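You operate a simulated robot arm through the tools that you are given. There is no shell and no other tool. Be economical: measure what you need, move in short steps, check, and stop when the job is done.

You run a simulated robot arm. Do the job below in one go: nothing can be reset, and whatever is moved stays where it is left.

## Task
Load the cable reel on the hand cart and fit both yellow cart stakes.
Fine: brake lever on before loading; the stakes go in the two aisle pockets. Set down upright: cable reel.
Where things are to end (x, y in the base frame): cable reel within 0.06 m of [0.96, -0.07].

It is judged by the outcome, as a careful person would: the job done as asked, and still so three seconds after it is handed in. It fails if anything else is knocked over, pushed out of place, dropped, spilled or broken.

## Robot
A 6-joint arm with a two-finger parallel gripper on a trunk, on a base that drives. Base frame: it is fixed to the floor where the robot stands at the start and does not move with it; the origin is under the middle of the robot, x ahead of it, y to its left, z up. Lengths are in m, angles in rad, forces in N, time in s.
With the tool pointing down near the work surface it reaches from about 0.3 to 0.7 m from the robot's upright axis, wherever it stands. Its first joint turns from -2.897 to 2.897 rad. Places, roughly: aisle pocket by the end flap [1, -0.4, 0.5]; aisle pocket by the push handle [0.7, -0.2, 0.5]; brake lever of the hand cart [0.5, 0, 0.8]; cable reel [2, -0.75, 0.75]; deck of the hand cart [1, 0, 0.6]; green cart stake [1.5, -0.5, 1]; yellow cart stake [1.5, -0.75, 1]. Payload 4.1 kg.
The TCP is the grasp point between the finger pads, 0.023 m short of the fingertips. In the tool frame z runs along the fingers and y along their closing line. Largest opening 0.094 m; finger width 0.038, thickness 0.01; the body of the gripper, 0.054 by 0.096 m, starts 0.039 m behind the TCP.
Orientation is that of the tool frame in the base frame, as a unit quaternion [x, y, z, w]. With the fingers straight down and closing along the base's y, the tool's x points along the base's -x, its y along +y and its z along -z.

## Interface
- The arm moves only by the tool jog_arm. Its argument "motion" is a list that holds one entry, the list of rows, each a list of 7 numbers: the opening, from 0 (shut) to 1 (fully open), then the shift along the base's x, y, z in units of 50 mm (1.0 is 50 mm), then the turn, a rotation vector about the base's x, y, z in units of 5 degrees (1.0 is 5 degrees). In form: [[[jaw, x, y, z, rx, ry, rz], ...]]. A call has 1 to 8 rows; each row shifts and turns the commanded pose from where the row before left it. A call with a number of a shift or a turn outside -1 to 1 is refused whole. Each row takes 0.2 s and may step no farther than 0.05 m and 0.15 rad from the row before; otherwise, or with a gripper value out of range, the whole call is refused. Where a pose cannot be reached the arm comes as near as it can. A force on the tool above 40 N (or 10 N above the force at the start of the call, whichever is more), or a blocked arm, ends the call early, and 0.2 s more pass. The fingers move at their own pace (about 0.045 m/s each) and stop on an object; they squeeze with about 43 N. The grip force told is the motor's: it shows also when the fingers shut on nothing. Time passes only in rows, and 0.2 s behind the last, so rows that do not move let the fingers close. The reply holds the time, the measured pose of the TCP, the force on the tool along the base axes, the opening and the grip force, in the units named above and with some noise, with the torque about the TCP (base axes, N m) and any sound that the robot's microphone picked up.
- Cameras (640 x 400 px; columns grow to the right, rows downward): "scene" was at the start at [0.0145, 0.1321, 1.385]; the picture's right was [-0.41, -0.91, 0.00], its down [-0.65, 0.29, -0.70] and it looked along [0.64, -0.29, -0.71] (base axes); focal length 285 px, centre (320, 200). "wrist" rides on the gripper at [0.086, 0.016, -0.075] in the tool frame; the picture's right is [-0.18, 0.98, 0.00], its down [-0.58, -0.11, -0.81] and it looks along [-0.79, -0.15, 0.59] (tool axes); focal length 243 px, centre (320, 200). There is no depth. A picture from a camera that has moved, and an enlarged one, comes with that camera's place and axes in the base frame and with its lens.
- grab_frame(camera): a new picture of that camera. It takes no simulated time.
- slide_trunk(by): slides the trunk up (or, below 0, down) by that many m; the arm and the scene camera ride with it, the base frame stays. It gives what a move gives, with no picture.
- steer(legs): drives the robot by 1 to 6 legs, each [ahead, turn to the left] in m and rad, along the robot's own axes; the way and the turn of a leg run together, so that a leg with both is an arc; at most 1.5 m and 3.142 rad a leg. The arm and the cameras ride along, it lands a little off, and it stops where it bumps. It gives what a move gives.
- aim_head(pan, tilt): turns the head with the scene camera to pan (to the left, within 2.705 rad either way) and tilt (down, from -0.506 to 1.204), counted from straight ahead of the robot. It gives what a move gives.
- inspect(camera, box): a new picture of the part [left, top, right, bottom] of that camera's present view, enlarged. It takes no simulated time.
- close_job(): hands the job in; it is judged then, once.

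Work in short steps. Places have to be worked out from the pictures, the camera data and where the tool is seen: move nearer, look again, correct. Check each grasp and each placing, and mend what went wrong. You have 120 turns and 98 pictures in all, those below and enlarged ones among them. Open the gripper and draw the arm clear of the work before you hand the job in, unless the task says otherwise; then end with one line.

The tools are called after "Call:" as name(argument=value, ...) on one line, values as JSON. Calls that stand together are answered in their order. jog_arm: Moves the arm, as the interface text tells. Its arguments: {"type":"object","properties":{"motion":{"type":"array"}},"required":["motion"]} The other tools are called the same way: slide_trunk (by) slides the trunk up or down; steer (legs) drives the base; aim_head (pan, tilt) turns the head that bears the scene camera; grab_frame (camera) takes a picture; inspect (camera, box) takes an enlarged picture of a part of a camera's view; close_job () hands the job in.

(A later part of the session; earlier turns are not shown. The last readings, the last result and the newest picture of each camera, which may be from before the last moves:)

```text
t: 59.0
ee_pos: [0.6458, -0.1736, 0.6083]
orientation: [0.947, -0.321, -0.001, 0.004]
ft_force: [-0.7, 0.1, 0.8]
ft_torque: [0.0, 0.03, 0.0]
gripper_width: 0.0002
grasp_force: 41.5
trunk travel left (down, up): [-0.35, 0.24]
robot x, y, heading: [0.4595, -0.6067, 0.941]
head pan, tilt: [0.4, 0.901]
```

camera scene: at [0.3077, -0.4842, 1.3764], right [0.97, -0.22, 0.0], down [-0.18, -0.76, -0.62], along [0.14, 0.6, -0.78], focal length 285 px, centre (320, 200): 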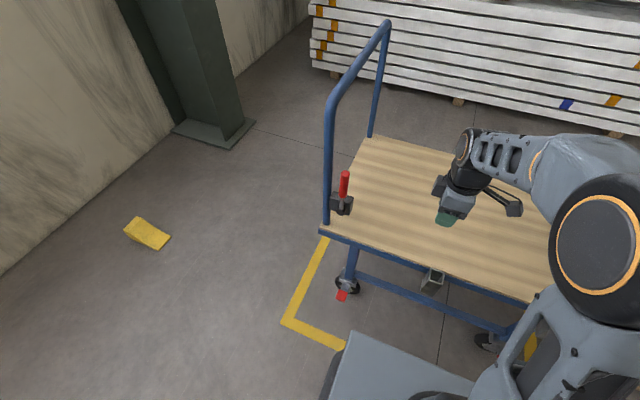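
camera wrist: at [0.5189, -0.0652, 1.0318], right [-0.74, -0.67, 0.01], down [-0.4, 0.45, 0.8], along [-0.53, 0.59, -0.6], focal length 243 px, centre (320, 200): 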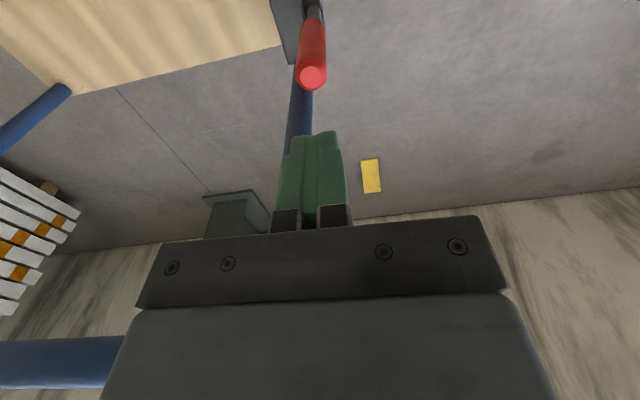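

I go down the last 3.5 cm and push slowly to the end point.

Call:
jog_arm(motion=[[[0, 0, 0, -0.7, 0, 0, 0], [0, 0.15, -0.1, 0, 0, 0, 0], [0, 0.15, -0.1, 0, 0, 0, 0], [0, 0.12, -0.08, 0, 0, 0, 0], [0, 0.12, -0.08, 0, 0, 0, 0], [0, 0.12, -0.08, 0, 0, 0, 0], [0, 0.12, -0.08, 0, 0, 0, 0], [0, 0.11, -0.07, 0, 0, 0, 0]]])

Call:
inspect(camera="scene", box=[270, 100, 430, 260])

```text
t: 60.8
ee_pos: [0.6931, -0.2035, 0.5723]
orientation: [0.947, -0.322, -0.001, 0.003]
ft_force: [-0.7, 0.4, -0.5]
ft_torque: [-0.03, 0.02, -0.01]
gripper_width: 0.0002
grasp_force: 42.9
trunk travel left (down, up): [-0.35, 0.24]
robot x, y, heading: [0.4622, -0.6027, 0.941]
head pan, tilt: [0.4, 0.901]
```

```text
2.50 times, centred on (350, 180) of scene
camera zoom: at [0.308, -0.4839, 1.3765], right [0.97, -0.23, 0.0], down [-0.18, -0.76, -0.62], along [0.14, 0.61, -0.78], focal length 712 px, centre (245, 250)
```

zoom: 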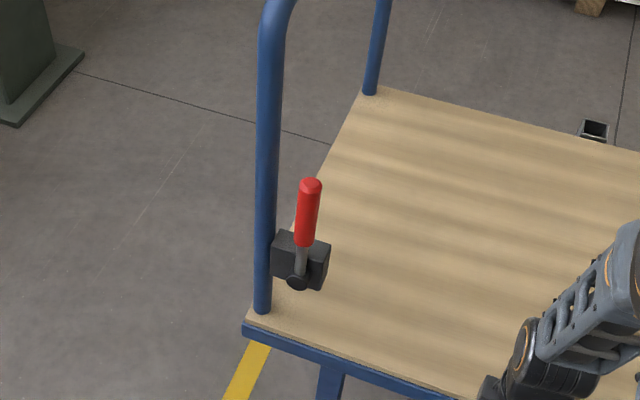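

The cart is back within about 2 mm. I back off, rise, and return above the lever with the fingers open.

Call:
jog_arm(motion=[[[0, -0.4, 0.3, 0, 0, 0, 0], [0, 0, 0, 1, 0, 0, 0], [0, 0, 0, 1, 0, 0, 0], [0.3, 0, 0, 1, 0, 0, 0], [0.5, 0, 0, 1, 0, 0, 0], [0.8, 0, 0, 1, 0, 0, 0], [0.8, 0, 0, 1, 0, 0, 0], [0.8, 0, 0, 1, 0, -0.1, 0]]])

Call:
jog_arm(motion=[[[0.8, -0.6, 0.3, 0.7, 0, 0, 0], [0.8, -0.6, 0.3, 0, 0, 0, 0], [0.8, -0.6, 0.3, 0, 0, 0, 0], [0.8, -0.6, 0.5, 0, 0, 0, 0], [0.8, -0.6, 0.6, 0, 0, 0, 0], [0.8, -0.6, 0.6, 0, 0, 0, 0]]])

Call:
grab_frame(camera="wrist")

```text
t: 62.6
ee_pos: [0.6693, -0.1875, 0.9219]
orientation: [0.947, -0.322, 0.004, 0.002]
ft_force: [0.1, -0.1, -0.1]
ft_torque: [-0.02, 0.04, 0.04]
gripper_width: 0.0748
grasp_force: 0.1
trunk travel left (down, up): [-0.35, 0.24]
robot x, y, heading: [0.4548, -0.6025, 0.948]
head pan, tilt: [0.4, 0.901]
```

```text
t: 64.0
ee_pos: [0.491, -0.0574, 0.9562]
orientation: [0.947, -0.322, 0.003, 0.002]
ft_force: [0.5, 0.0, 0.8]
ft_torque: [0.0, 0.01, -0.01]
gripper_width: 0.0753
grasp_force: 0.1
trunk travel left (down, up): [-0.35, 0.24]
robot x, y, heading: [0.4598, -0.6046, 0.946]
head pan, tilt: [0.4, 0.901]
```

```text
61 pictures are left
camera wrist: at [0.5485, -0.1238, 1.0313], right [-0.74, -0.67, 0.0], down [-0.4, 0.45, 0.8], along [-0.53, 0.6, -0.6], focal length 243 px, centre (320, 200)
```

wrist: 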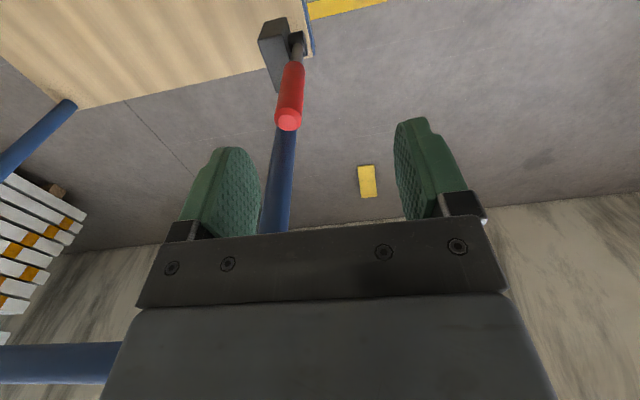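

The tip appears at [0.486, -0.013]. I go over it, descend and close to a loose cage to check the centring.

Call:
jog_arm(motion=[[[0.8, -0.1, 0.94, 0, 0, 0, 0], [0.8, 0, 0, -0.9, 0, 0, 0], [0.8, 0, 0, -0.9, 0, 0, 0], [0.5, 0, 0, -0.6, 0, 0, 0], [0.3, 0, 0, 0, 0, 0, 0], [0.3, 0, 0, 0, 0, 0, 0]]])

Call:
grab_frame(camera="wrist")

```text
t: 65.4
ee_pos: [0.4858, -0.0104, 0.8357]
orientation: [0.947, -0.322, 0.003, 0.002]
ft_force: [-0.2, 0.0, -0.1]
ft_torque: [-0.02, 0.0, 0.0]
gripper_width: 0.0282
grasp_force: 0.1
trunk travel left (down, up): [-0.35, 0.24]
robot x, y, heading: [0.4609, -0.6064, 0.947]
head pan, tilt: [0.4, 0.901]
```

```text
60 pictures are left
camera wrist: at [0.5444, -0.0763, 0.9108], right [-0.74, -0.67, 0.0], down [-0.4, 0.45, 0.8], along [-0.54, 0.6, -0.6], focal length 243 px, centre (320, 200)
```

wrist: 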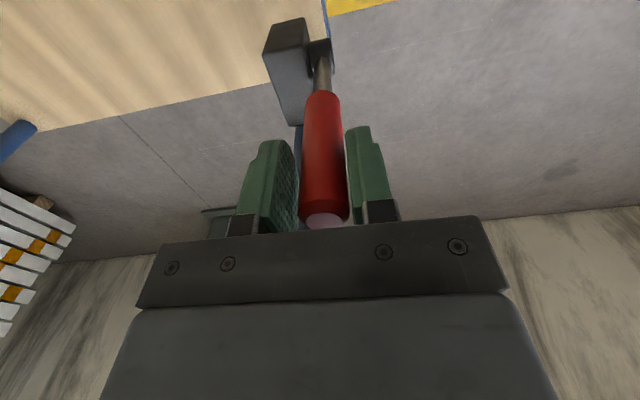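

It is well centred with no side load. I close fully, then move 1 cm forward and check whether the lever turns.

Call:
jog_arm(motion=[[[0, 0, 0, 0, 0, 0, 0], [0, 0, 0, 0, 0, 0, 0], [0, 0.08, -0.06, 0, 0, 0, 0], [0, 0.08, -0.06, 0, 0, 0, 0]]])

Call:
inspect(camera="scene", box=[270, 100, 430, 260])

```text
t: 66.4
ee_pos: [0.4952, -0.0177, 0.8353]
orientation: [0.947, -0.322, 0.004, 0.003]
ft_force: [-2.2, -12.8, -2.4]
ft_torque: [0.84, -0.8, 0.24]
gripper_width: 0.0237
grasp_force: 44.8
trunk travel left (down, up): [-0.35, 0.24]
robot x, y, heading: [0.4623, -0.6033, 0.941]
head pan, tilt: [0.4, 0.901]
```

```text
2.50 times, centred on (350, 180) of scene
camera zoom: at [0.3075, -0.4852, 1.3765], right [0.97, -0.23, 0.0], down [-0.18, -0.76, -0.62], along [0.14, 0.61, -0.78], focal length 712 px, centre (245, 250)
```

zoom: 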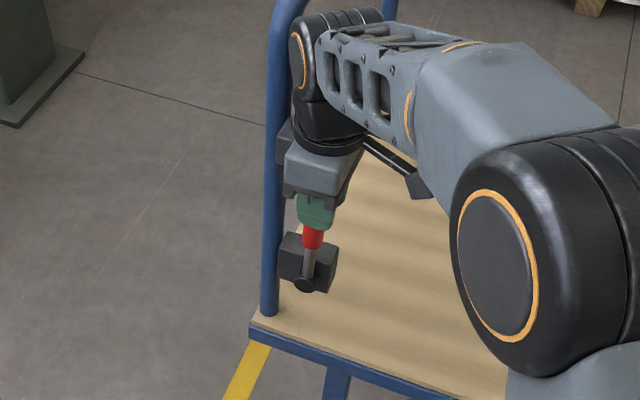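

The cart rolled about 7 mm instead of the lever turning, so slow pushing won't do. The rolling resistance seems to be mostly viscous or inertial, so a brisk stroke should turn the lever. I try one brisk row back, where there is free room, and watch both.

Call:
jog_arm(motion=[[[0, -0.76, 0.57, 0, 0, 0, 0]]])

Call:
inspect(camera="scene", box=[270, 100, 430, 260])

```text
t: 66.8
ee_pos: [0.4494, 0.0156, 0.8348]
orientation: [0.948, -0.319, 0.002, 0.002]
ft_force: [-12.3, 13.6, -24.6]
ft_torque: [0.92, 2.74, -0.28]
gripper_width: 0.0238
grasp_force: 42.6
trunk travel left (down, up): [-0.35, 0.24]
robot x, y, heading: [0.4648, -0.606, 0.951]
head pan, tilt: [0.4, 0.901]
```

```text
2.50 times, centred on (350, 180) of scene
camera zoom: at [0.3056, -0.4807, 1.3758], right [0.98, -0.22, 0.0], down [-0.17, -0.77, -0.62], along [0.14, 0.6, -0.79], focal length 712 px, centre (245, 250)
```

zoom: 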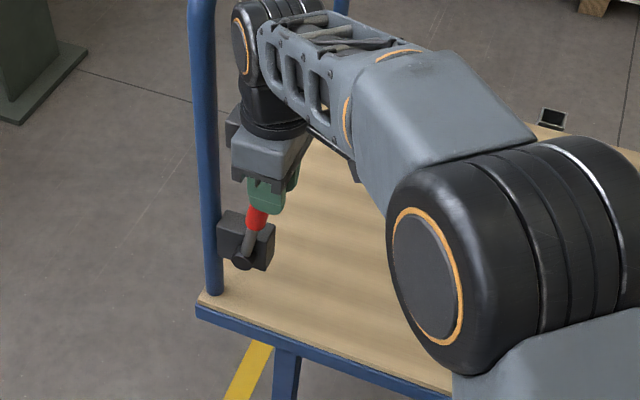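

That was useful: the cart rolled back about 6–7 cm by its inertia, and the lever now leans towards the deck, so it throws forward. I make a brisk forward stroke along the lever's arc, which should also bring the cart back.

Call:
jog_arm(motion=[[[0, 0.76, -0.57, -0.15, 0, 0, 0], [0, 0.6, -0.45, -0.2, 0, 0, 0]]])

Call:
inspect(camera="scene", box=[270, 100, 430, 260])

```text
t: 67.5
ee_pos: [0.5336, -0.0469, 0.8257]
orientation: [0.945, -0.326, 0.006, 0.006]
ft_force: [-6.4, -14.3, 19.7]
ft_torque: [-0.13, 1.42, 0.31]
gripper_width: 0.0236
grasp_force: 45.2
trunk travel left (down, up): [-0.35, 0.24]
robot x, y, heading: [0.4611, -0.6064, 0.937]
head pan, tilt: [0.4, 0.901]
stopped in row 2: the force on the tool passed its limit at 43 N (the readings are from after the stop); the commanded pose is now the measured one
```

```text
2.50 times, centred on (350, 180) of scene
camera zoom: at [0.3076, -0.4873, 1.3775], right [0.97, -0.23, 0.0], down [-0.18, -0.76, -0.62], along [0.14, 0.61, -0.78], focal length 712 px, centre (245, 250)
```

zoom: 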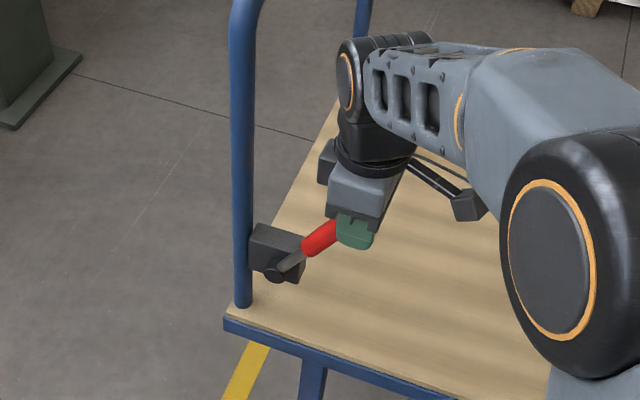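

The lever now leans well forward, and the cart is about 2.7 cm short of its place. Slow motion rolls the cart without turning the lever, so I ease it forward slowly.

Call:
jog_arm(motion=[[[0, 0.08, -0.06, 0, 0, 0, 0], [0, 0.08, -0.06, 0, 0, 0, 0], [0, 0.08, -0.06, 0, 0, 0, 0], [0, 0.08, -0.06, 0, 0, 0, 0], [0, 0.08, -0.06, 0, 0, 0, 0]]])

Call:
inspect(camera="scene", box=[270, 100, 430, 260])

```text
t: 68.7
ee_pos: [0.5538, -0.0614, 0.8216]
orientation: [0.946, -0.324, 0.008, 0.007]
ft_force: [-12.4, -18.1, -2.4]
ft_torque: [-0.57, 0.2, 0.56]
gripper_width: 0.0234
grasp_force: 45.0
trunk travel left (down, up): [-0.35, 0.24]
robot x, y, heading: [0.4606, -0.6068, 0.938]
head pan, tilt: [0.4, 0.901]
```

```text
2.50 times, centred on (350, 180) of scene
camera zoom: at [0.3069, -0.4852, 1.3764], right [0.97, -0.23, 0.0], down [-0.18, -0.76, -0.62], along [0.14, 0.61, -0.78], focal length 712 px, centre (245, 250)
```

zoom: 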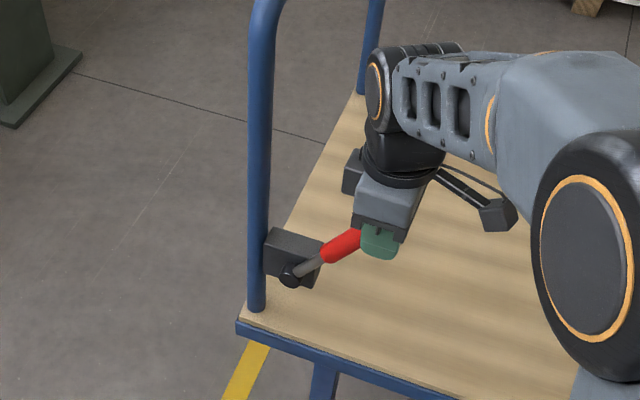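

The cart is about 6 mm short. I ease it forward that much and then press down on the lever, which puts no rolling force on the cart.

Call:
jog_arm(motion=[[[0, 0.1, -0.075, 0, 0, 0, 0], [0, 0, 0, -0.2, 0, 0, 0], [0, 0, 0, -0.2, 0, 0, 0], [0, 0, 0, -0.2, 0, 0, 0]]])

Call:
inspect(camera="scene", box=[270, 100, 430, 260])

```text
t: 69.3
ee_pos: [0.5571, -0.0646, 0.8179]
orientation: [0.946, -0.325, 0.005, 0.002]
ft_force: [-9.0, -14.1, 18.5]
ft_torque: [0.24, 1.62, 0.46]
gripper_width: 0.0238
grasp_force: 45.1
trunk travel left (down, up): [-0.35, 0.24]
robot x, y, heading: [0.4619, -0.6079, 0.936]
head pan, tilt: [0.4, 0.901]
stopped in row 3: the force on the tool passed its limit at 42 N (the readings are from after the stop); the commanded pose is now the measured one
```

```text
2.50 times, centred on (350, 180) of scene
camera zoom: at [0.3066, -0.4869, 1.3769], right [0.97, -0.23, 0.0], down [-0.18, -0.76, -0.62], along [0.14, 0.61, -0.78], focal length 712 px, centre (245, 250)
```

zoom: 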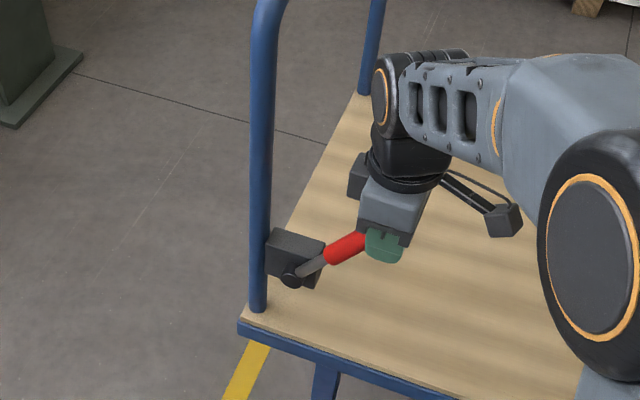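

The lever leans about 37° and resists pressing, but part of the 40 N budget is side load. I regrip to relieve it, then make a brisk stroke along the lever's arc to see whether it goes farther.

Call:
jog_arm(motion=[[[0.4, 0, 0, 0, 0, 0, 0], [0.4, 0, 0, 0, 0, 0, 0], [0, 0, 0, 0, 0, 0, 0], [0, 0, 0, 0, 0, 0, 0]]])

Call:
jog_arm(motion=[[[0, 0.4, -0.3, -0.36, 0, 0, 0], [0, 0.2, -0.15, -0.2, 0, 0, 0]]])

Call:
inspect(camera="scene", box=[270, 100, 430, 260])

```text
t: 70.3
ee_pos: [0.558, -0.0639, 0.8156]
orientation: [0.946, -0.324, 0.008, 0.006]
ft_force: [-10.0, -17.5, -1.0]
ft_torque: [-0.8, 0.07, 0.66]
gripper_width: 0.0235
grasp_force: 45.0
trunk travel left (down, up): [-0.35, 0.24]
robot x, y, heading: [0.4609, -0.6044, 0.943]
head pan, tilt: [0.4, 0.901]
```

```text
t: 71.0
ee_pos: [0.5884, -0.087, 0.7884]
orientation: [0.945, -0.326, 0.007, 0.004]
ft_force: [-24.2, -17.1, 3.4]
ft_torque: [0.32, 1.44, 0.84]
gripper_width: 0.0234
grasp_force: 45.2
trunk travel left (down, up): [-0.35, 0.24]
robot x, y, heading: [0.4595, -0.6064, 0.936]
head pan, tilt: [0.4, 0.901]
```

```text
2.50 times, centred on (350, 180) of scene
camera zoom: at [0.3056, -0.4859, 1.3763], right [0.97, -0.23, 0.0], down [-0.18, -0.76, -0.62], along [0.14, 0.61, -0.78], focal length 712 px, centre (245, 250)
```

zoom: 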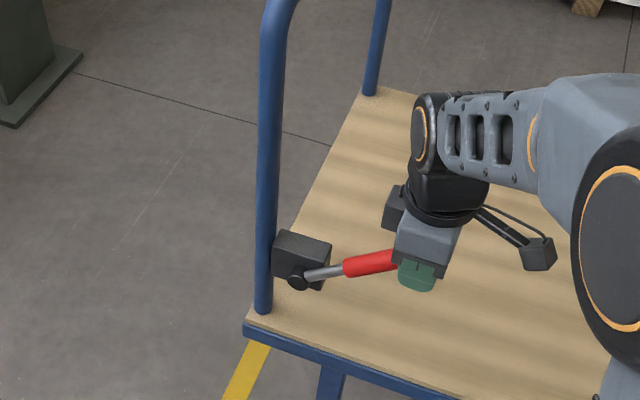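

The lever turned further, to about 60°, and the cart is exactly at its reference place. I relieve the side load and continue, mostly downward.

Call:
jog_arm(motion=[[[0, -0.06, -0.08, 0, 0, 0, 0], [0, 0.1, -0.08, -0.25, 0, 0, 0], [0, 0.08, -0.06, -0.25, 0, 0, 0], [0, 0.04, -0.03, -0.25, 0, 0, 0]]])

Call:
inspect(camera="scene", box=[270, 100, 430, 260])

```text
t: 72.0
ee_pos: [0.6024, -0.0958, 0.7587]
orientation: [0.946, -0.324, 0.008, -0.002]
ft_force: [9.0, -10.5, 17.5]
ft_torque: [-0.24, 0.34, 0.93]
gripper_width: 0.0238
grasp_force: 44.7
trunk travel left (down, up): [-0.35, 0.24]
robot x, y, heading: [0.4583, -0.6044, 0.931]
head pan, tilt: [0.4, 0.901]
stopped in row 4: the force on the tool passed its limit at 43 N (the readings are from after the stop); the commanded pose is now the measured one
```

```text
2.50 times, centred on (350, 180) of scene
camera zoom: at [0.3098, -0.4844, 1.3767], right [0.97, -0.24, 0.0], down [-0.19, -0.76, -0.62], along [0.15, 0.6, -0.78], focal length 712 px, centre (245, 250)
```

zoom: 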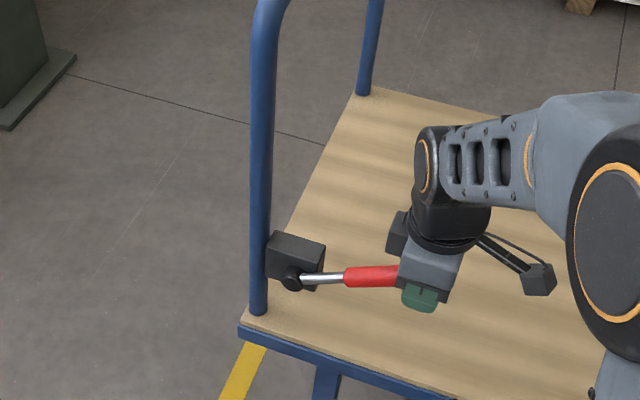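

The lever is at about 70° and the press met 43 N, so it may be at its stop. I relieve the grip, then test by pulling slowly 8 mm towards the handle to see whether the cart now holds.

Call:
jog_arm(motion=[[[0.4, 0, 0, 0, 0, 0, 0], [0.4, 0, 0, 0, 0, 0, 0], [0, 0, 0, 0, 0, 0, 0], [0, 0, 0, 0, 0, 0, 0]]])

Call:
jog_arm(motion=[[[0, -0.06, 0.045, 0, 0, 0, 0], [0, -0.06, 0.045, 0, 0, 0, 0]]])

Call:
inspect(camera="scene", box=[270, 100, 430, 260])

```text
t: 73.0
ee_pos: [0.6002, -0.0939, 0.7569]
orientation: [0.946, -0.324, 0.008, 0.0]
ft_force: [-3.4, -1.7, -1.4]
ft_torque: [-0.15, 0.17, 0.53]
gripper_width: 0.0237
grasp_force: 45.2
trunk travel left (down, up): [-0.35, 0.24]
robot x, y, heading: [0.4622, -0.6041, 0.934]
head pan, tilt: [0.4, 0.901]
```

```text
t: 73.5
ee_pos: [0.5978, -0.0934, 0.7586]
orientation: [0.945, -0.327, 0.007, -0.001]
ft_force: [26.8, -24.7, 15.5]
ft_torque: [-0.33, 0.32, 0.93]
gripper_width: 0.0244
grasp_force: 45.0
trunk travel left (down, up): [-0.35, 0.24]
robot x, y, heading: [0.4591, -0.6056, 0.931]
head pan, tilt: [0.4, 0.901]
```

```text
2.50 times, centred on (350, 180) of scene
camera zoom: at [0.3118, -0.4853, 1.3774], right [0.97, -0.24, 0.0], down [-0.19, -0.76, -0.62], along [0.15, 0.61, -0.78], focal length 712 px, centre (245, 250)
```

zoom: 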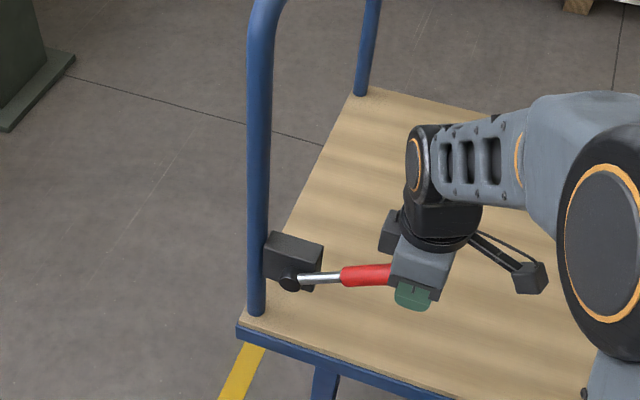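

Pulling 36 N along the cart no longer rolls it, so the brake is on. I open, rise clear and check the lever stays down and the cart is in place.

Call:
jog_arm(motion=[[[0.5, 0, 0, 0, 0, 0, 0], [0.6, 0, 0, 0, 0, 0, 0], [0.6, 0, 0, 0.6, 0, 0, 0], [0.6, 0, 0, 1, 0, 0, 0], [0.6, 0, 0, 1, 0, 0, 0], [0.6, 0.5, -0.5, 0.5, 0, 0, 0], [0.6, 0.7, -0.7, 0, 0, 0, 0]]])

Call:
grab_frame(camera="scene")

Call:
inspect(camera="scene", box=[270, 100, 430, 260])

```text
t: 75.2
ee_pos: [0.6571, -0.1492, 0.9108]
orientation: [0.946, -0.325, 0.007, -0.001]
ft_force: [0.3, -0.2, 0.5]
ft_torque: [0.02, 0.0, 0.01]
gripper_width: 0.0566
grasp_force: 0.1
trunk travel left (down, up): [-0.35, 0.24]
robot x, y, heading: [0.462, -0.6041, 0.935]
head pan, tilt: [0.4, 0.901]
```

```text
51 pictures are left
camera scene: at [0.309, -0.4825, 1.3764], right [0.97, -0.24, 0.0], down [-0.18, -0.76, -0.62], along [0.15, 0.6, -0.78], focal length 285 px, centre (320, 200)
```

scene: 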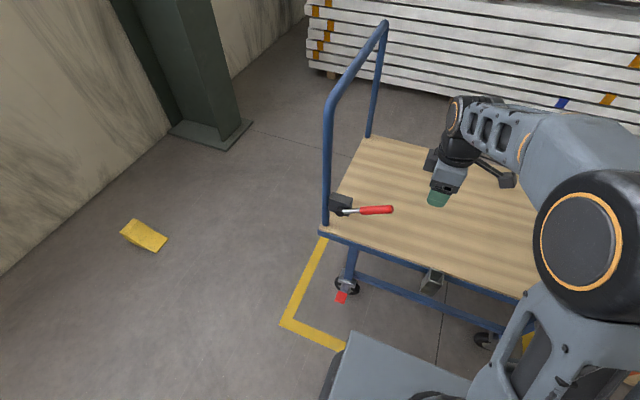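

```text
2.50 times, centred on (350, 180) of scene
camera zoom: at [0.309, -0.4825, 1.3764], right [0.97, -0.24, 0.0], down [-0.18, -0.76, -0.62], along [0.15, 0.6, -0.78], focal length 712 px, centre (245, 250)
```

zoom: 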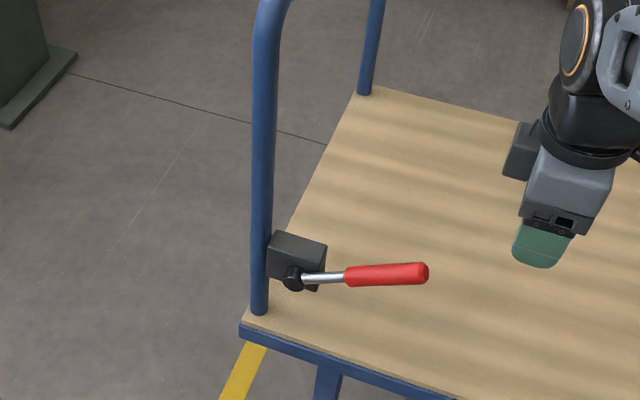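

The lever is down and the cart is in place. For the bench I want the work on the robot's right, away from the mast. So I swing the arm 90° to the right first, then turn the base 90° left so that it faces back along the aisle.

Call:
jog_arm(motion=[[[0.6, 0.779, -0.375, 0.3, 0, 0, -1], [0.6, 0.743, -0.441, 0.3, 0, 0, -1], [0.6, 0.702, -0.504, 0.3, 0, 0, -1], [0.6, 0.655, -0.563, 0.3, 0, 0, -1], [0.6, 0.603, -0.618, 0.3, 0, 0, -1], [0.6, 0.547, -0.669, 0.3, 0, 0, -1], [0.6, 0.487, -0.714, 0, 0, 0, -1], [0.6, 0.423, -0.753, 0, 0, 0, -1]]])

Call:
jog_arm(motion=[[[0.6, 0.356, -0.787, 0, 0, 0, -1], [0.6, 0.286, -0.815, 0, 0, 0, -1], [0.6, 0.213, -0.837, 0, 0, 0, -1], [0.6, 0.14, -0.853, 0, 0, 0, -1], [0.6, 0.065, -0.862, 0, 0, 0, -1], [0.6, -0.011, -0.864, 0, 0, 0, -1], [0.6, -0.086, -0.86, 0, 0, 0, -1], [0.6, -0.16, -0.849, 0, 0, 0, -1]]])

Call:
steer(legs=[[0, 1.56]])

```text
t: 77.0
ee_pos: [0.9004, -0.3806, 1.0002]
orientation: [0.777, -0.63, 0.007, 0.003]
ft_force: [0.0, 0.4, 0.0]
ft_torque: [0.02, -0.02, 0.0]
gripper_width: 0.0566
grasp_force: 0.2
trunk travel left (down, up): [-0.35, 0.24]
robot x, y, heading: [0.4621, -0.6066, 0.937]
head pan, tilt: [0.4, 0.901]
```

```text
t: 78.8
ee_pos: [0.9417, -0.7194, 1.0052]
orientation: [-0.514, 0.858, -0.007, -0.004]
ft_force: [0.9, 0.2, 0.5]
ft_torque: [0.01, -0.03, 0.01]
gripper_width: 0.0564
grasp_force: 0.0
trunk travel left (down, up): [-0.35, 0.24]
robot x, y, heading: [0.4604, -0.6085, 0.934]
head pan, tilt: [0.4, 0.901]
```

```text
t: 83.0
ee_pos: [0.5747, -0.1245, 1.0034]
orientation: [0.97, -0.244, 0.008, -0.003]
ft_force: [-0.5, -0.4, -0.7]
ft_torque: [0.01, -0.03, -0.02]
gripper_width: 0.0564
grasp_force: 0.1
trunk travel left (down, up): [-0.35, 0.24]
robot x, y, heading: [0.461, -0.6079, 2.499]
head pan, tilt: [0.4, 0.901]
```

The robot now faces back along the aisle. I pull the arm in a little, back up along the aisle to beside the stake rack, and look right at the bench.

Call:
jog_arm(motion=[[[0.6, -0.3, -0.8, 0, 0, 0, 0], [0.6, -0.3, -0.8, 0, 0, 0, 0], [0.6, -0.3, -0.8, 0, 0, 0, 0]]])

Call:
steer(legs=[[-0.75, 0]])

Call:
aim_head(pan=-1.9, tilt=0.6)

Call:
grab_frame(camera="scene")

```text
t: 83.8
ee_pos: [0.529, -0.2461, 1.0036]
orientation: [0.97, -0.243, 0.007, -0.001]
ft_force: [-0.3, -0.8, 0.5]
ft_torque: [0.0, -0.06, -0.01]
gripper_width: 0.0565
grasp_force: 0.0
trunk travel left (down, up): [-0.35, 0.24]
robot x, y, heading: [0.4599, -0.6088, 2.5]
head pan, tilt: [0.4, 0.901]
```

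```text
t: 87.8
ee_pos: [1.1309, -0.6888, 1.0034]
orientation: [0.972, -0.237, 0.007, -0.002]
ft_force: [0.6, -0.1, -0.2]
ft_torque: [0.01, 0.01, 0.01]
gripper_width: 0.0564
grasp_force: 0.0
trunk travel left (down, up): [-0.35, 0.24]
robot x, y, heading: [1.0631, -1.0469, 2.515]
head pan, tilt: [0.4, 0.901]
```

```text
t: 90.0
ee_pos: [1.1302, -0.6904, 1.0043]
orientation: [0.972, -0.236, 0.008, -0.002]
ft_force: [-0.1, -0.5, 0.3]
ft_torque: [0.0, -0.03, 0.03]
gripper_width: 0.0563
grasp_force: 0.0
trunk travel left (down, up): [-0.35, 0.24]
robot x, y, heading: [1.0673, -1.051, 2.509]
head pan, tilt: [-1.901, 0.6]
```

```text
49 pictures are left
camera scene: at [1.0905, -1.1703, 1.4012], right [0.58, -0.82, 0.0], down [-0.46, -0.33, -0.83], along [0.67, 0.48, -0.56], focal length 285 px, centre (320, 200)
```

scene: 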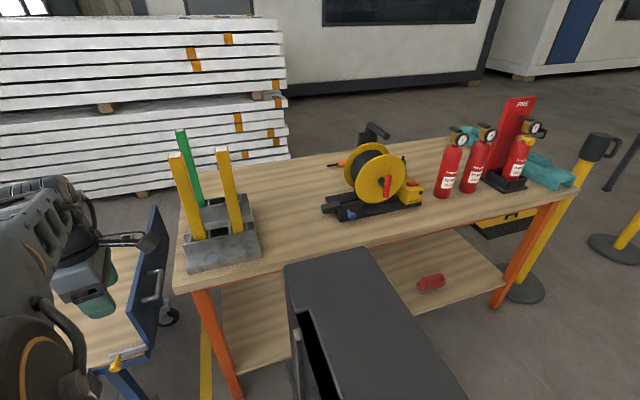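

I zoom on the reel and on the rack.

Call:
inspect(camera="scene", box=[310, 110, 450, 230])

Call:
inspect(camera="scene", box=[150, 120, 280, 280])

```text
3.33 times, centred on (380, 170) of scene
camera zoom: at [1.0905, -1.1703, 1.4012], right [0.58, -0.82, 0.0], down [-0.46, -0.33, -0.83], along [0.67, 0.48, -0.56], focal length 950 px, centre (120, 300)
```

zoom: 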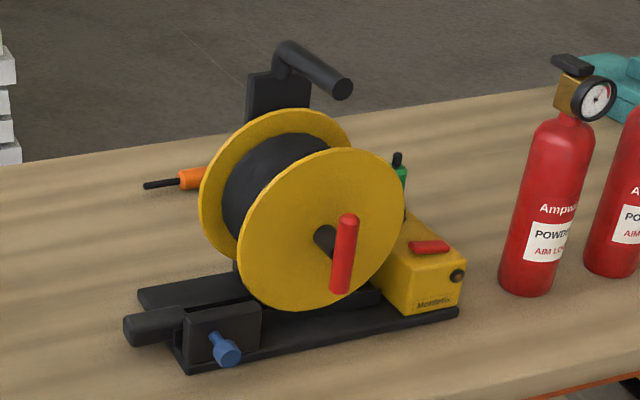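

```text
2.50 times, centred on (215, 200) of scene
camera zoom: at [1.0905, -1.1703, 1.4012], right [0.58, -0.82, 0.0], down [-0.46, -0.33, -0.83], along [0.67, 0.48, -0.56], focal length 712 px, centre (582, 200)
```

zoom: 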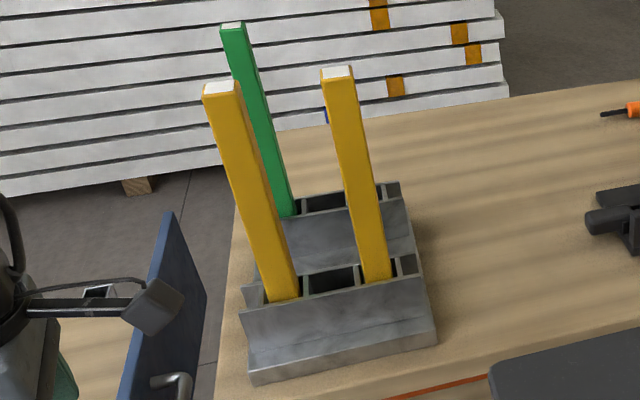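

The reel, at about [1.97, -0.83], has a top bar handle pointing to the aisle. The rack holds two yellow stakes in front and one green one behind. I back up to beside the reel, shifting a little towards the bench.

Call:
steer(legs=[[0, 0.2], [-0.6, 0], [0, -0.2]])

Call:
aim_head(pan=-1.45, tilt=0.75)

Call:
grab_frame(camera="scene")

```text
t: 94.9
ee_pos: [1.6764, -0.9344, 1.0032]
orientation: [0.973, -0.23, 0.007, -0.001]
ft_force: [0.1, -0.8, 0.4]
ft_torque: [0.03, 0.0, 0.02]
gripper_width: 0.0567
grasp_force: 0.0
trunk travel left (down, up): [-0.35, 0.24]
robot x, y, heading: [1.6139, -1.2983, 2.526]
head pan, tilt: [-1.901, 0.6]
```

```text
t: 95.8
ee_pos: [1.6766, -0.934, 1.0039]
orientation: [0.973, -0.23, 0.008, -0.002]
ft_force: [-0.8, -0.3, -0.6]
ft_torque: [0.0, 0.01, -0.01]
gripper_width: 0.056
grasp_force: 0.2
trunk travel left (down, up): [-0.35, 0.24]
robot x, y, heading: [1.6169, -1.2932, 2.535]
head pan, tilt: [-1.45, 0.75]
```

```text
46 pictures are left
camera scene: at [1.6108, -1.3944, 1.3884], right [0.88, -0.47, 0.0], down [-0.32, -0.6, -0.73], along [0.35, 0.64, -0.68], focal length 285 px, centre (320, 200)
```

scene: 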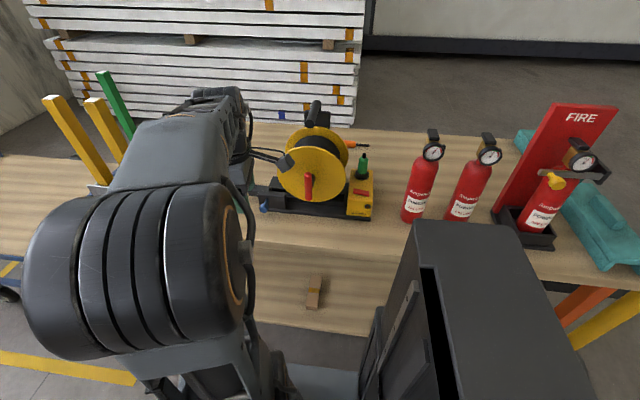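

Call:
inspect(camera="scene", box=[240, 90, 400, 230])

Call:
grab_frame(camera="wrist")

```text
2.86 times, centred on (320, 160) of scene
camera zoom: at [1.6108, -1.3944, 1.3884], right [0.88, -0.47, 0.0], down [-0.32, -0.6, -0.73], along [0.35, 0.64, -0.68], focal length 814 px, centre (320, 314)
```

zoom: 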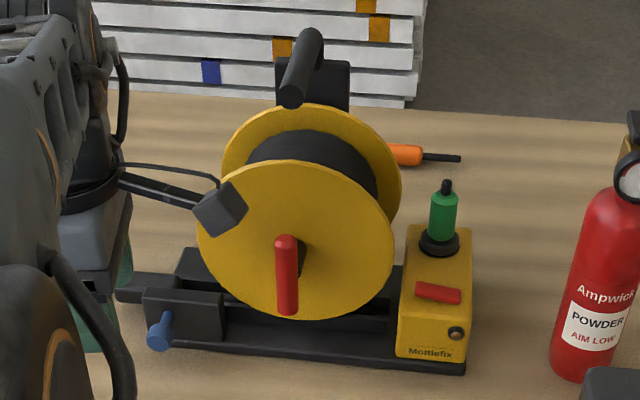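

```text
44 pictures are left
camera wrist: at [1.7453, -0.9885, 1.0796], right [-0.6, -0.8, -0.01], down [-0.48, 0.36, 0.8], along [-0.63, 0.49, -0.6], focal length 243 px, centre (320, 200)
```

wrist: 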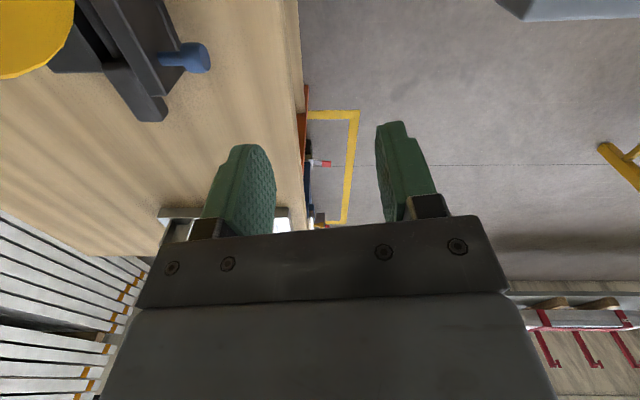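

Triangulating from both views, the bar handle runs from [1.874, -0.861] to [1.940, -0.769] at z≈1.074, along the across-bench direction, and it is centred over the base. I raise the trunk, then turn the tool so it closes along the bench.

Call:
slide_trunk(by=0.15)

Call:
jog_arm(motion=[[[0.8, 0, 0, 0, 0, 0, -1], [1, 0, 0, 0, 0, 0, -1], [1, 0, 0, 0, 0, 0, -1], [1, 0, 0, 0, 0, 0, -1], [1, 0, 0, 0, 0, 0, -1], [1, 0, 0, 0, 0, 0, -1], [1, 0, 0, 0, 0, 0, -1], [1, 0, 0, 0, 0, 0, -1]]])

Call:
jog_arm(motion=[[[1, 0, 0, 0, 0, 0, -1], [1, 0, 0, 0, 0, 0, -1], [1, 0, 0, 0, 0, 0, -1], [1, 0, 0, 0, 0, 0, -1], [1, 0, 0, 0, 0, 0, -1], [1, 0, 0, 0, 0, 0, -1], [1, 0, 0, 0, 0, 0, -1], [1, 0, 0, 0, 0, 0, -1]]])

Call:
jog_arm(motion=[[[1, 0.6, 0.2, 0, 0, 0, -1], [1, 0.6, 0.2, 0, 0, 0, -1], [1, 0.6, 0.2, 0, 0, 0, -1], [1, 0.6, 0.2, 0, 0, 0, -1]]])

Call:
grab_frame(camera="wrist")

```text
t: 97.5
ee_pos: [1.6762, -0.9345, 1.154]
orientation: [0.973, -0.23, 0.007, -0.002]
ft_force: [-0.7, -0.2, 0.5]
ft_torque: [-0.01, -0.01, 0.01]
gripper_width: 0.0563
grasp_force: 0.0
trunk travel left (down, up): [-0.5, 0.09]
robot x, y, heading: [1.6153, -1.2951, 2.526]
head pan, tilt: [-1.45, 0.75]
```

```text
t: 99.3
ee_pos: [1.6773, -0.9343, 1.1527]
orientation: [0.835, -0.55, 0.008, 0.001]
ft_force: [-0.4, -0.6, -0.1]
ft_torque: [-0.03, -0.02, 0.0]
gripper_width: 0.0938
grasp_force: 0.0
trunk travel left (down, up): [-0.5, 0.09]
robot x, y, heading: [1.6199, -1.2967, 2.53]
head pan, tilt: [-1.45, 0.75]
```

```text
t: 101.1
ee_pos: [1.6772, -0.9337, 1.153]
orientation: [-0.597, 0.802, -0.007, -0.003]
ft_force: [0.1, 0.3, 0.8]
ft_torque: [-0.01, -0.03, 0.01]
gripper_width: 0.0941
grasp_force: 0.0
trunk travel left (down, up): [-0.5, 0.09]
robot x, y, heading: [1.6182, -1.2926, 2.532]
head pan, tilt: [-1.45, 0.75]
```

```text
t: 102.1
ee_pos: [1.7985, -0.895, 1.1541]
orientation: [-0.449, 0.893, -0.006, -0.005]
ft_force: [0.0, -0.3, 0.2]
ft_torque: [0.01, 0.03, -0.03]
gripper_width: 0.0941
grasp_force: 0.1
trunk travel left (down, up): [-0.5, 0.09]
robot x, y, heading: [1.6157, -1.2937, 2.534]
head pan, tilt: [-1.45, 0.75]
```

```text
43 pictures are left
camera wrist: at [1.7339, -0.9545, 1.229], right [-0.68, 0.73, -0.01], down [0.44, 0.41, 0.8], along [0.59, 0.54, -0.6], focal length 243 px, centre (320, 200)
```

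wrist: 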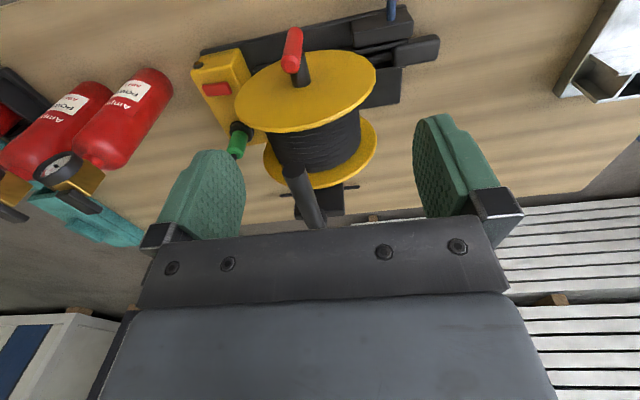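

The wrist view confirms the bar's front end at [1.870, -0.861]. I move over its middle, at [1.907, -0.815], and descend to straddle it.

Call:
jog_arm(motion=[[[1, 0.72, 0.53, 0, 0, 0, 0], [1, 0.72, 0.53, 0, 0, 0, 0], [1, 0.72, 0.53, 0, 0, 0, 0], [1, 0, 0, -0.5, 0, 0, 0], [1, 0, 0, -0.5, 0, 0, 0], [1, 0, 0, -0.4, 0, 0, 0]]])

Call:
grab_frame(camera="wrist")

Call:
inspect(camera="scene", box=[240, 90, 420, 250])

```text
t: 103.5
ee_pos: [1.9045, -0.8149, 1.0822]
orientation: [-0.449, 0.894, -0.006, -0.005]
ft_force: [-0.1, -0.3, 0.5]
ft_torque: [0.0, 0.01, 0.03]
gripper_width: 0.0939
grasp_force: 0.0
trunk travel left (down, up): [-0.5, 0.09]
robot x, y, heading: [1.6176, -1.2944, 2.53]
head pan, tilt: [-1.45, 0.75]
```

```text
42 pictures are left
camera wrist: at [1.8399, -0.8744, 1.1582], right [-0.68, 0.73, -0.01], down [0.44, 0.41, 0.8], along [0.59, 0.54, -0.6], focal length 243 px, centre (320, 200)
```

wrist: 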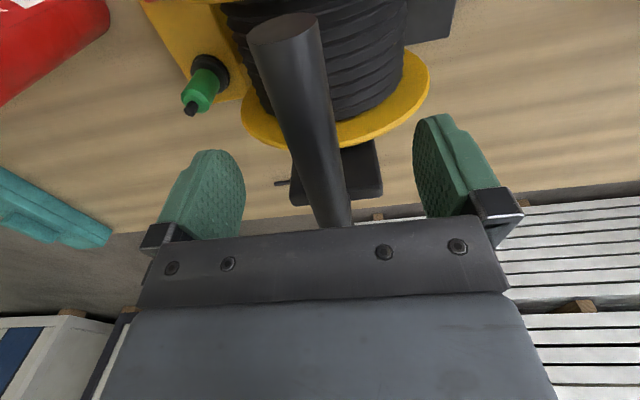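

```text
2.50 times, centred on (330, 170) of scene
camera zoom: at [1.611, -1.394, 1.5384], right [0.88, -0.47, 0.0], down [-0.32, -0.6, -0.73], along [0.35, 0.64, -0.68], focal length 712 px, centre (295, 275)
```

zoom: 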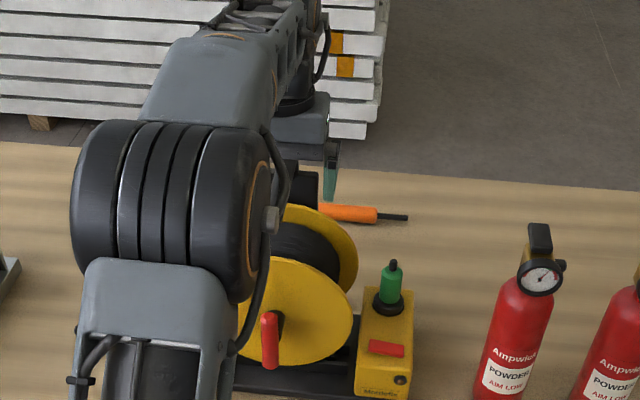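

The bar lies between the fingers. I close on it and check the grip.

Call:
jog_arm(motion=[[[0.4, 0, 0, -0.08, 0, 0, 0], [0.2, 0, 0, 0, 0, 0, 0], [0, 0, 0, 0, 0, 0, 0], [0, 0, 0, 0, 0, 0, 0], [0, 0, 0, 0, 0, 0, 0], [0, 0, 0, 0, 0, 0, 0]]])

Call:
grab_frame(camera="wrist")

```text
t: 104.9
ee_pos: [1.9037, -0.8147, 1.0796]
orientation: [-0.45, 0.893, -0.006, -0.005]
ft_force: [-0.1, 0.0, 0.2]
ft_torque: [-0.1, 0.06, 0.9]
gripper_width: 0.0216
grasp_force: 43.6
trunk travel left (down, up): [-0.5, 0.09]
robot x, y, heading: [1.6164, -1.2981, 2.53]
head pan, tilt: [-1.45, 0.75]
```

```text
40 pictures are left
camera wrist: at [1.8397, -0.8745, 1.155], right [-0.68, 0.73, -0.01], down [0.44, 0.41, 0.8], along [0.59, 0.54, -0.6], focal length 243 px, centre (320, 200)
```

wrist: 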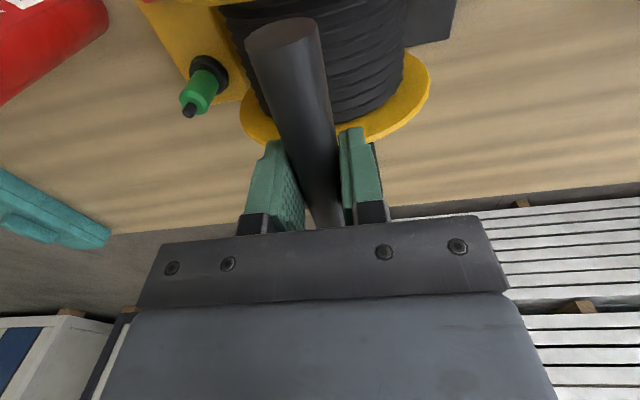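

Gripped at 22 mm with a small yaw torque, so I turn the tool slightly to align, then lift 2 cm as a test.

Call:
jog_arm(motion=[[[0, 0, 0, 0, 0, 0, 0.5], [0, 0, 0, 0, 0, 0, 0], [0, 0, 0, 0.2, 0, 0, 0], [0, 0, 0, 0.2, 0, 0, 0], [0, 0, 0, 0, 0, 0, 0]]])

Call:
inspect(camera="scene", box=[240, 90, 420, 250])

```text
t: 106.1
ee_pos: [1.9039, -0.8154, 1.1058]
orientation: [-0.467, 0.884, -0.003, 0.0]
ft_force: [-1.0, 3.2, 32.5]
ft_torque: [-0.28, 0.34, -0.48]
gripper_width: 0.0145
grasp_force: 42.7
trunk travel left (down, up): [-0.5, 0.09]
robot x, y, heading: [1.6198, -1.2923, 2.534]
head pan, tilt: [-1.45, 0.75]
```

```text
2.50 times, centred on (330, 170) of scene
camera zoom: at [1.6101, -1.3958, 1.5388], right [0.88, -0.47, 0.0], down [-0.32, -0.6, -0.73], along [0.35, 0.65, -0.68], focal length 712 px, centre (295, 275)
```

zoom: 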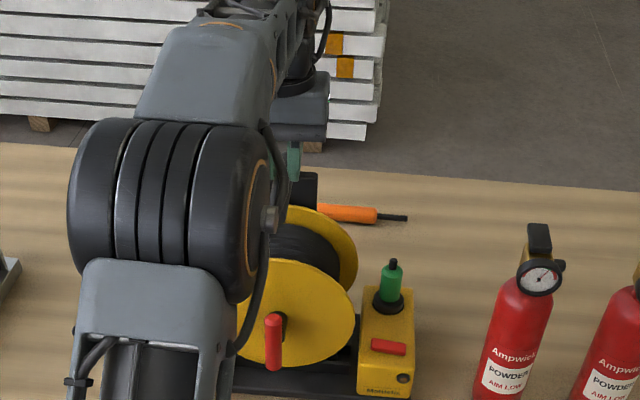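

The fingers slid up off the bar: the opening fell to 14 mm and the reel stayed down. I open, go lower so the pads are centred on the bar, close longer and lift slowly while watching the force.

Call:
jog_arm(motion=[[[0.6, 0, 0, 0, 0, 0, 0], [0.6, 0, 0, -0.3, 0, 0, 0], [0.6, 0, 0, -0.3, 0, 0, 0], [0, 0, 0, -0.12, 0, 0, 0], [0, 0, 0, 0, 0, 0, 0], [0, 0, 0, 0, 0, 0, 0], [0, 0, 0, 0, 0, 0, 0]]])

Call:
jog_arm(motion=[[[0, 0, 0, 0.06, 0, 0, 0], [0, 0, 0, 0.06, 0, 0, 0]]])

```text
t: 107.7
ee_pos: [1.9059, -0.8148, 1.0629]
orientation: [-0.468, 0.884, -0.006, -0.005]
ft_force: [-0.8, -0.5, -0.2]
ft_torque: [0.37, -0.2, -0.77]
gripper_width: 0.0215
grasp_force: 42.5
trunk travel left (down, up): [-0.5, 0.09]
robot x, y, heading: [1.6161, -1.2939, 2.531]
head pan, tilt: [-1.45, 0.75]
```

```text
t: 108.3
ee_pos: [1.9042, -0.8139, 1.0682]
orientation: [-0.47, 0.883, -0.006, -0.007]
ft_force: [0.1, -0.5, -13.1]
ft_torque: [0.25, 0.14, 0.03]
gripper_width: 0.0217
grasp_force: 43.1
trunk travel left (down, up): [-0.5, 0.09]
robot x, y, heading: [1.6185, -1.2962, 2.528]
head pan, tilt: [-1.45, 0.75]
```

The load is now being carried down through the grip (-13 N). I continue slowly.

Call:
jog_arm(motion=[[[0, 0, 0, 0.08, 0, 0, -0.1], [0, 0, 0, 0.08, 0, 0, -0.1], [0, 0, 0, 0.08, 0, 0, 0]]])

Call:
inspect(camera="scene", box=[240, 90, 420, 250])

```text
t: 109.1
ee_pos: [1.9062, -0.8143, 1.0823]
orientation: [-0.461, 0.887, -0.006, -0.005]
ft_force: [0.6, -0.4, -13.9]
ft_torque: [0.24, 0.04, 0.02]
gripper_width: 0.0218
grasp_force: 42.6
trunk travel left (down, up): [-0.5, 0.09]
robot x, y, heading: [1.6178, -1.2982, 2.528]
head pan, tilt: [-1.45, 0.75]
```

```text
2.50 times, centred on (330, 170) of scene
camera zoom: at [1.6115, -1.3932, 1.5384], right [0.88, -0.47, 0.0], down [-0.32, -0.6, -0.73], along [0.35, 0.64, -0.68], focal length 712 px, centre (295, 275)
```

zoom: 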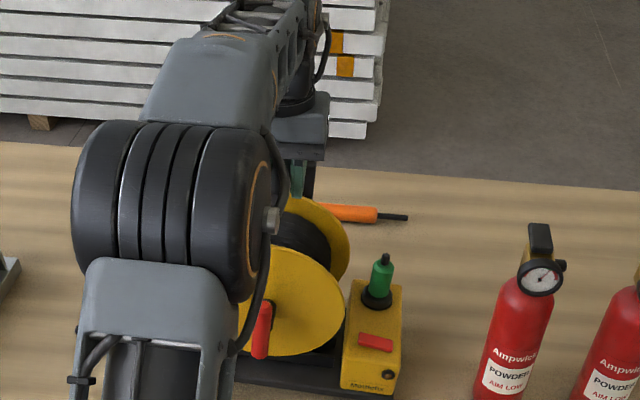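

The reel is up, about 14 N, and hangs nearly level. I lift further and look at its tilt.

Call:
jog_arm(motion=[[[0, 0, 0, 0.2, 0, 0, 0], [0, 0, 0, 0.3, 0, 0, 0], [0, 0, 0, 0.3, 0, 0, 0], [0, 0, 0, 0.3, 0, 0, 0], [0, 0, 0, 0.3, 0, 0, 0], [0, 0, 0, 0.2, 0, 0, 0]]])

Call:
grab_frame(camera="scene")

Call:
grab_frame(camera="wrist")

```text
t: 110.5
ee_pos: [1.9042, -0.8139, 1.1615]
orientation: [-0.461, 0.887, -0.007, -0.006]
ft_force: [0.4, -1.1, -14.7]
ft_torque: [0.2, 0.04, -0.01]
gripper_width: 0.0219
grasp_force: 43.0
trunk travel left (down, up): [-0.5, 0.09]
robot x, y, heading: [1.6203, -1.2953, 2.527]
head pan, tilt: [-1.45, 0.75]
```

```text
37 pictures are left
camera scene: at [1.6114, -1.3933, 1.5384], right [0.88, -0.47, 0.0], down [-0.32, -0.6, -0.73], along [0.35, 0.64, -0.68], focal length 285 px, centre (320, 200)
```

scene: 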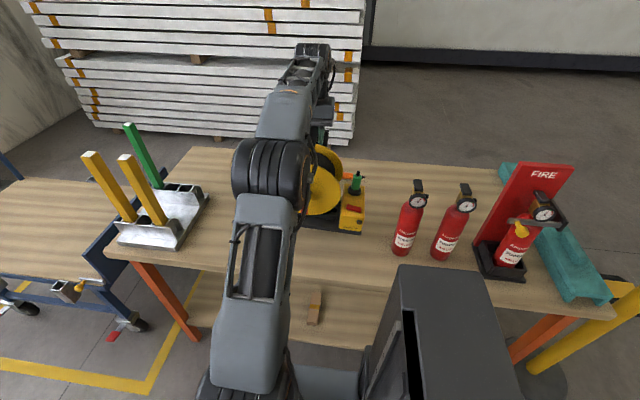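

```text
36 pictures are left
camera wrist: at [1.8415, -0.8754, 1.2368], right [-0.7, 0.72, -0.01], down [0.43, 0.43, 0.8], along [0.57, 0.55, -0.6], focal length 243 px, centre (320, 200)
```

wrist: 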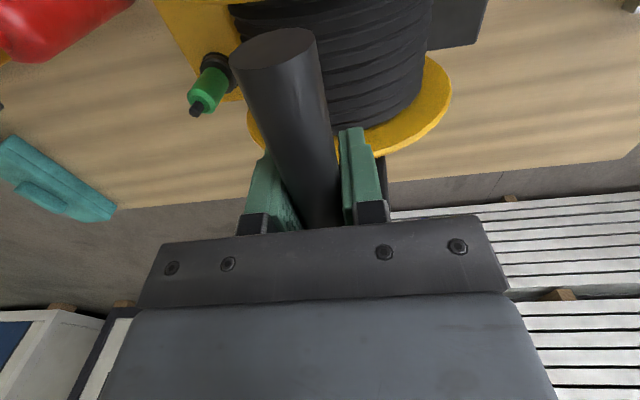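

The reel hangs steadily at 14.5 N. I raise the trunk the rest of the way and draw the reel in towards the robot, so it can pass clear of the stakes.

Call:
slide_trunk(by=0.085)

Call:
jog_arm(motion=[[[0, -0.2, -0.27, 0, 0, 0, 0], [0, -0.4, -0.53, 0, 0, 0, 0], [0, -0.4, -0.53, 0, 0, 0, 0], [0, -0.4, -0.53, 0, 0, 0, 0], [0, -0.4, -0.53, 0, 0, 0, 0], [0, -0.4, -0.53, 0, 0, 0, 0], [0, -0.2, -0.27, 0, 0, 0, 0]]])

Call:
grab_frame(camera="scene")

```text
t: 111.7
ee_pos: [1.9035, -0.8145, 1.2453]
orientation: [-0.461, 0.887, -0.008, -0.005]
ft_force: [0.0, 0.3, -13.6]
ft_torque: [0.25, 0.07, -0.04]
gripper_width: 0.0219
grasp_force: 43.0
trunk travel left (down, up): [-0.585, 0.005]
robot x, y, heading: [1.619, -1.2957, 2.529]
head pan, tilt: [-1.45, 0.75]
```

```text
t: 113.3
ee_pos: [1.7833, -0.9751, 1.2447]
orientation: [-0.461, 0.887, -0.006, -0.004]
ft_force: [0.7, -0.5, -14.0]
ft_torque: [0.18, 0.04, -0.01]
gripper_width: 0.0215
grasp_force: 42.4
trunk travel left (down, up): [-0.585, 0.005]
robot x, y, heading: [1.6181, -1.2953, 2.525]
head pan, tilt: [-1.45, 0.75]
```

```text
35 pictures are left
camera scene: at [1.6109, -1.394, 1.6233], right [0.88, -0.47, 0.0], down [-0.32, -0.6, -0.73], along [0.35, 0.64, -0.68], focal length 285 px, centre (320, 200)
```

scene: 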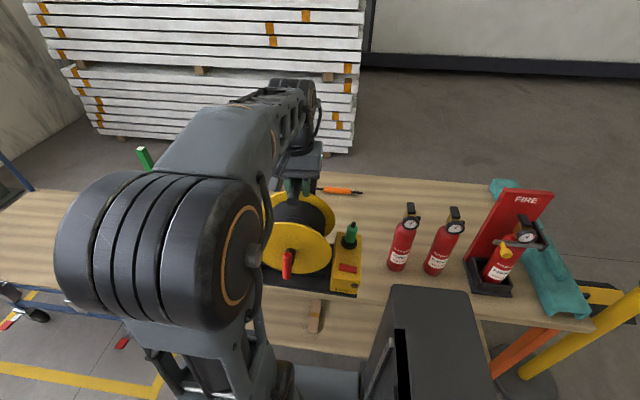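

I move out into the wider lane: turn right a bit, reverse, and straighten up.

Call:
steer(legs=[[0, -0.5], [-0.3, 0], [0, 0.475]])

Call:
grab_frame(camera="scene")

```text
t: 118.2
ee_pos: [1.9269, -1.25, 1.2447]
orientation: [-0.447, 0.895, -0.007, -0.006]
ft_force: [-0.3, 0.4, -13.6]
ft_torque: [0.1, -0.14, -0.01]
gripper_width: 0.0218
grasp_force: 43.5
trunk travel left (down, up): [-0.585, 0.005]
robot x, y, heading: [1.7499, -1.5664, 2.499]
head pan, tilt: [-1.45, 0.75]
```

```text
34 pictures are left
camera scene: at [1.7406, -1.6636, 1.6234], right [0.87, -0.5, 0.0], down [-0.34, -0.59, -0.73], along [0.37, 0.63, -0.68], focal length 285 px, centre (320, 200)
```

scene: 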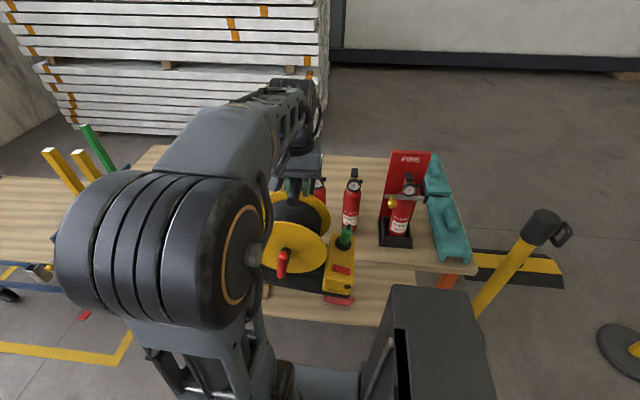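

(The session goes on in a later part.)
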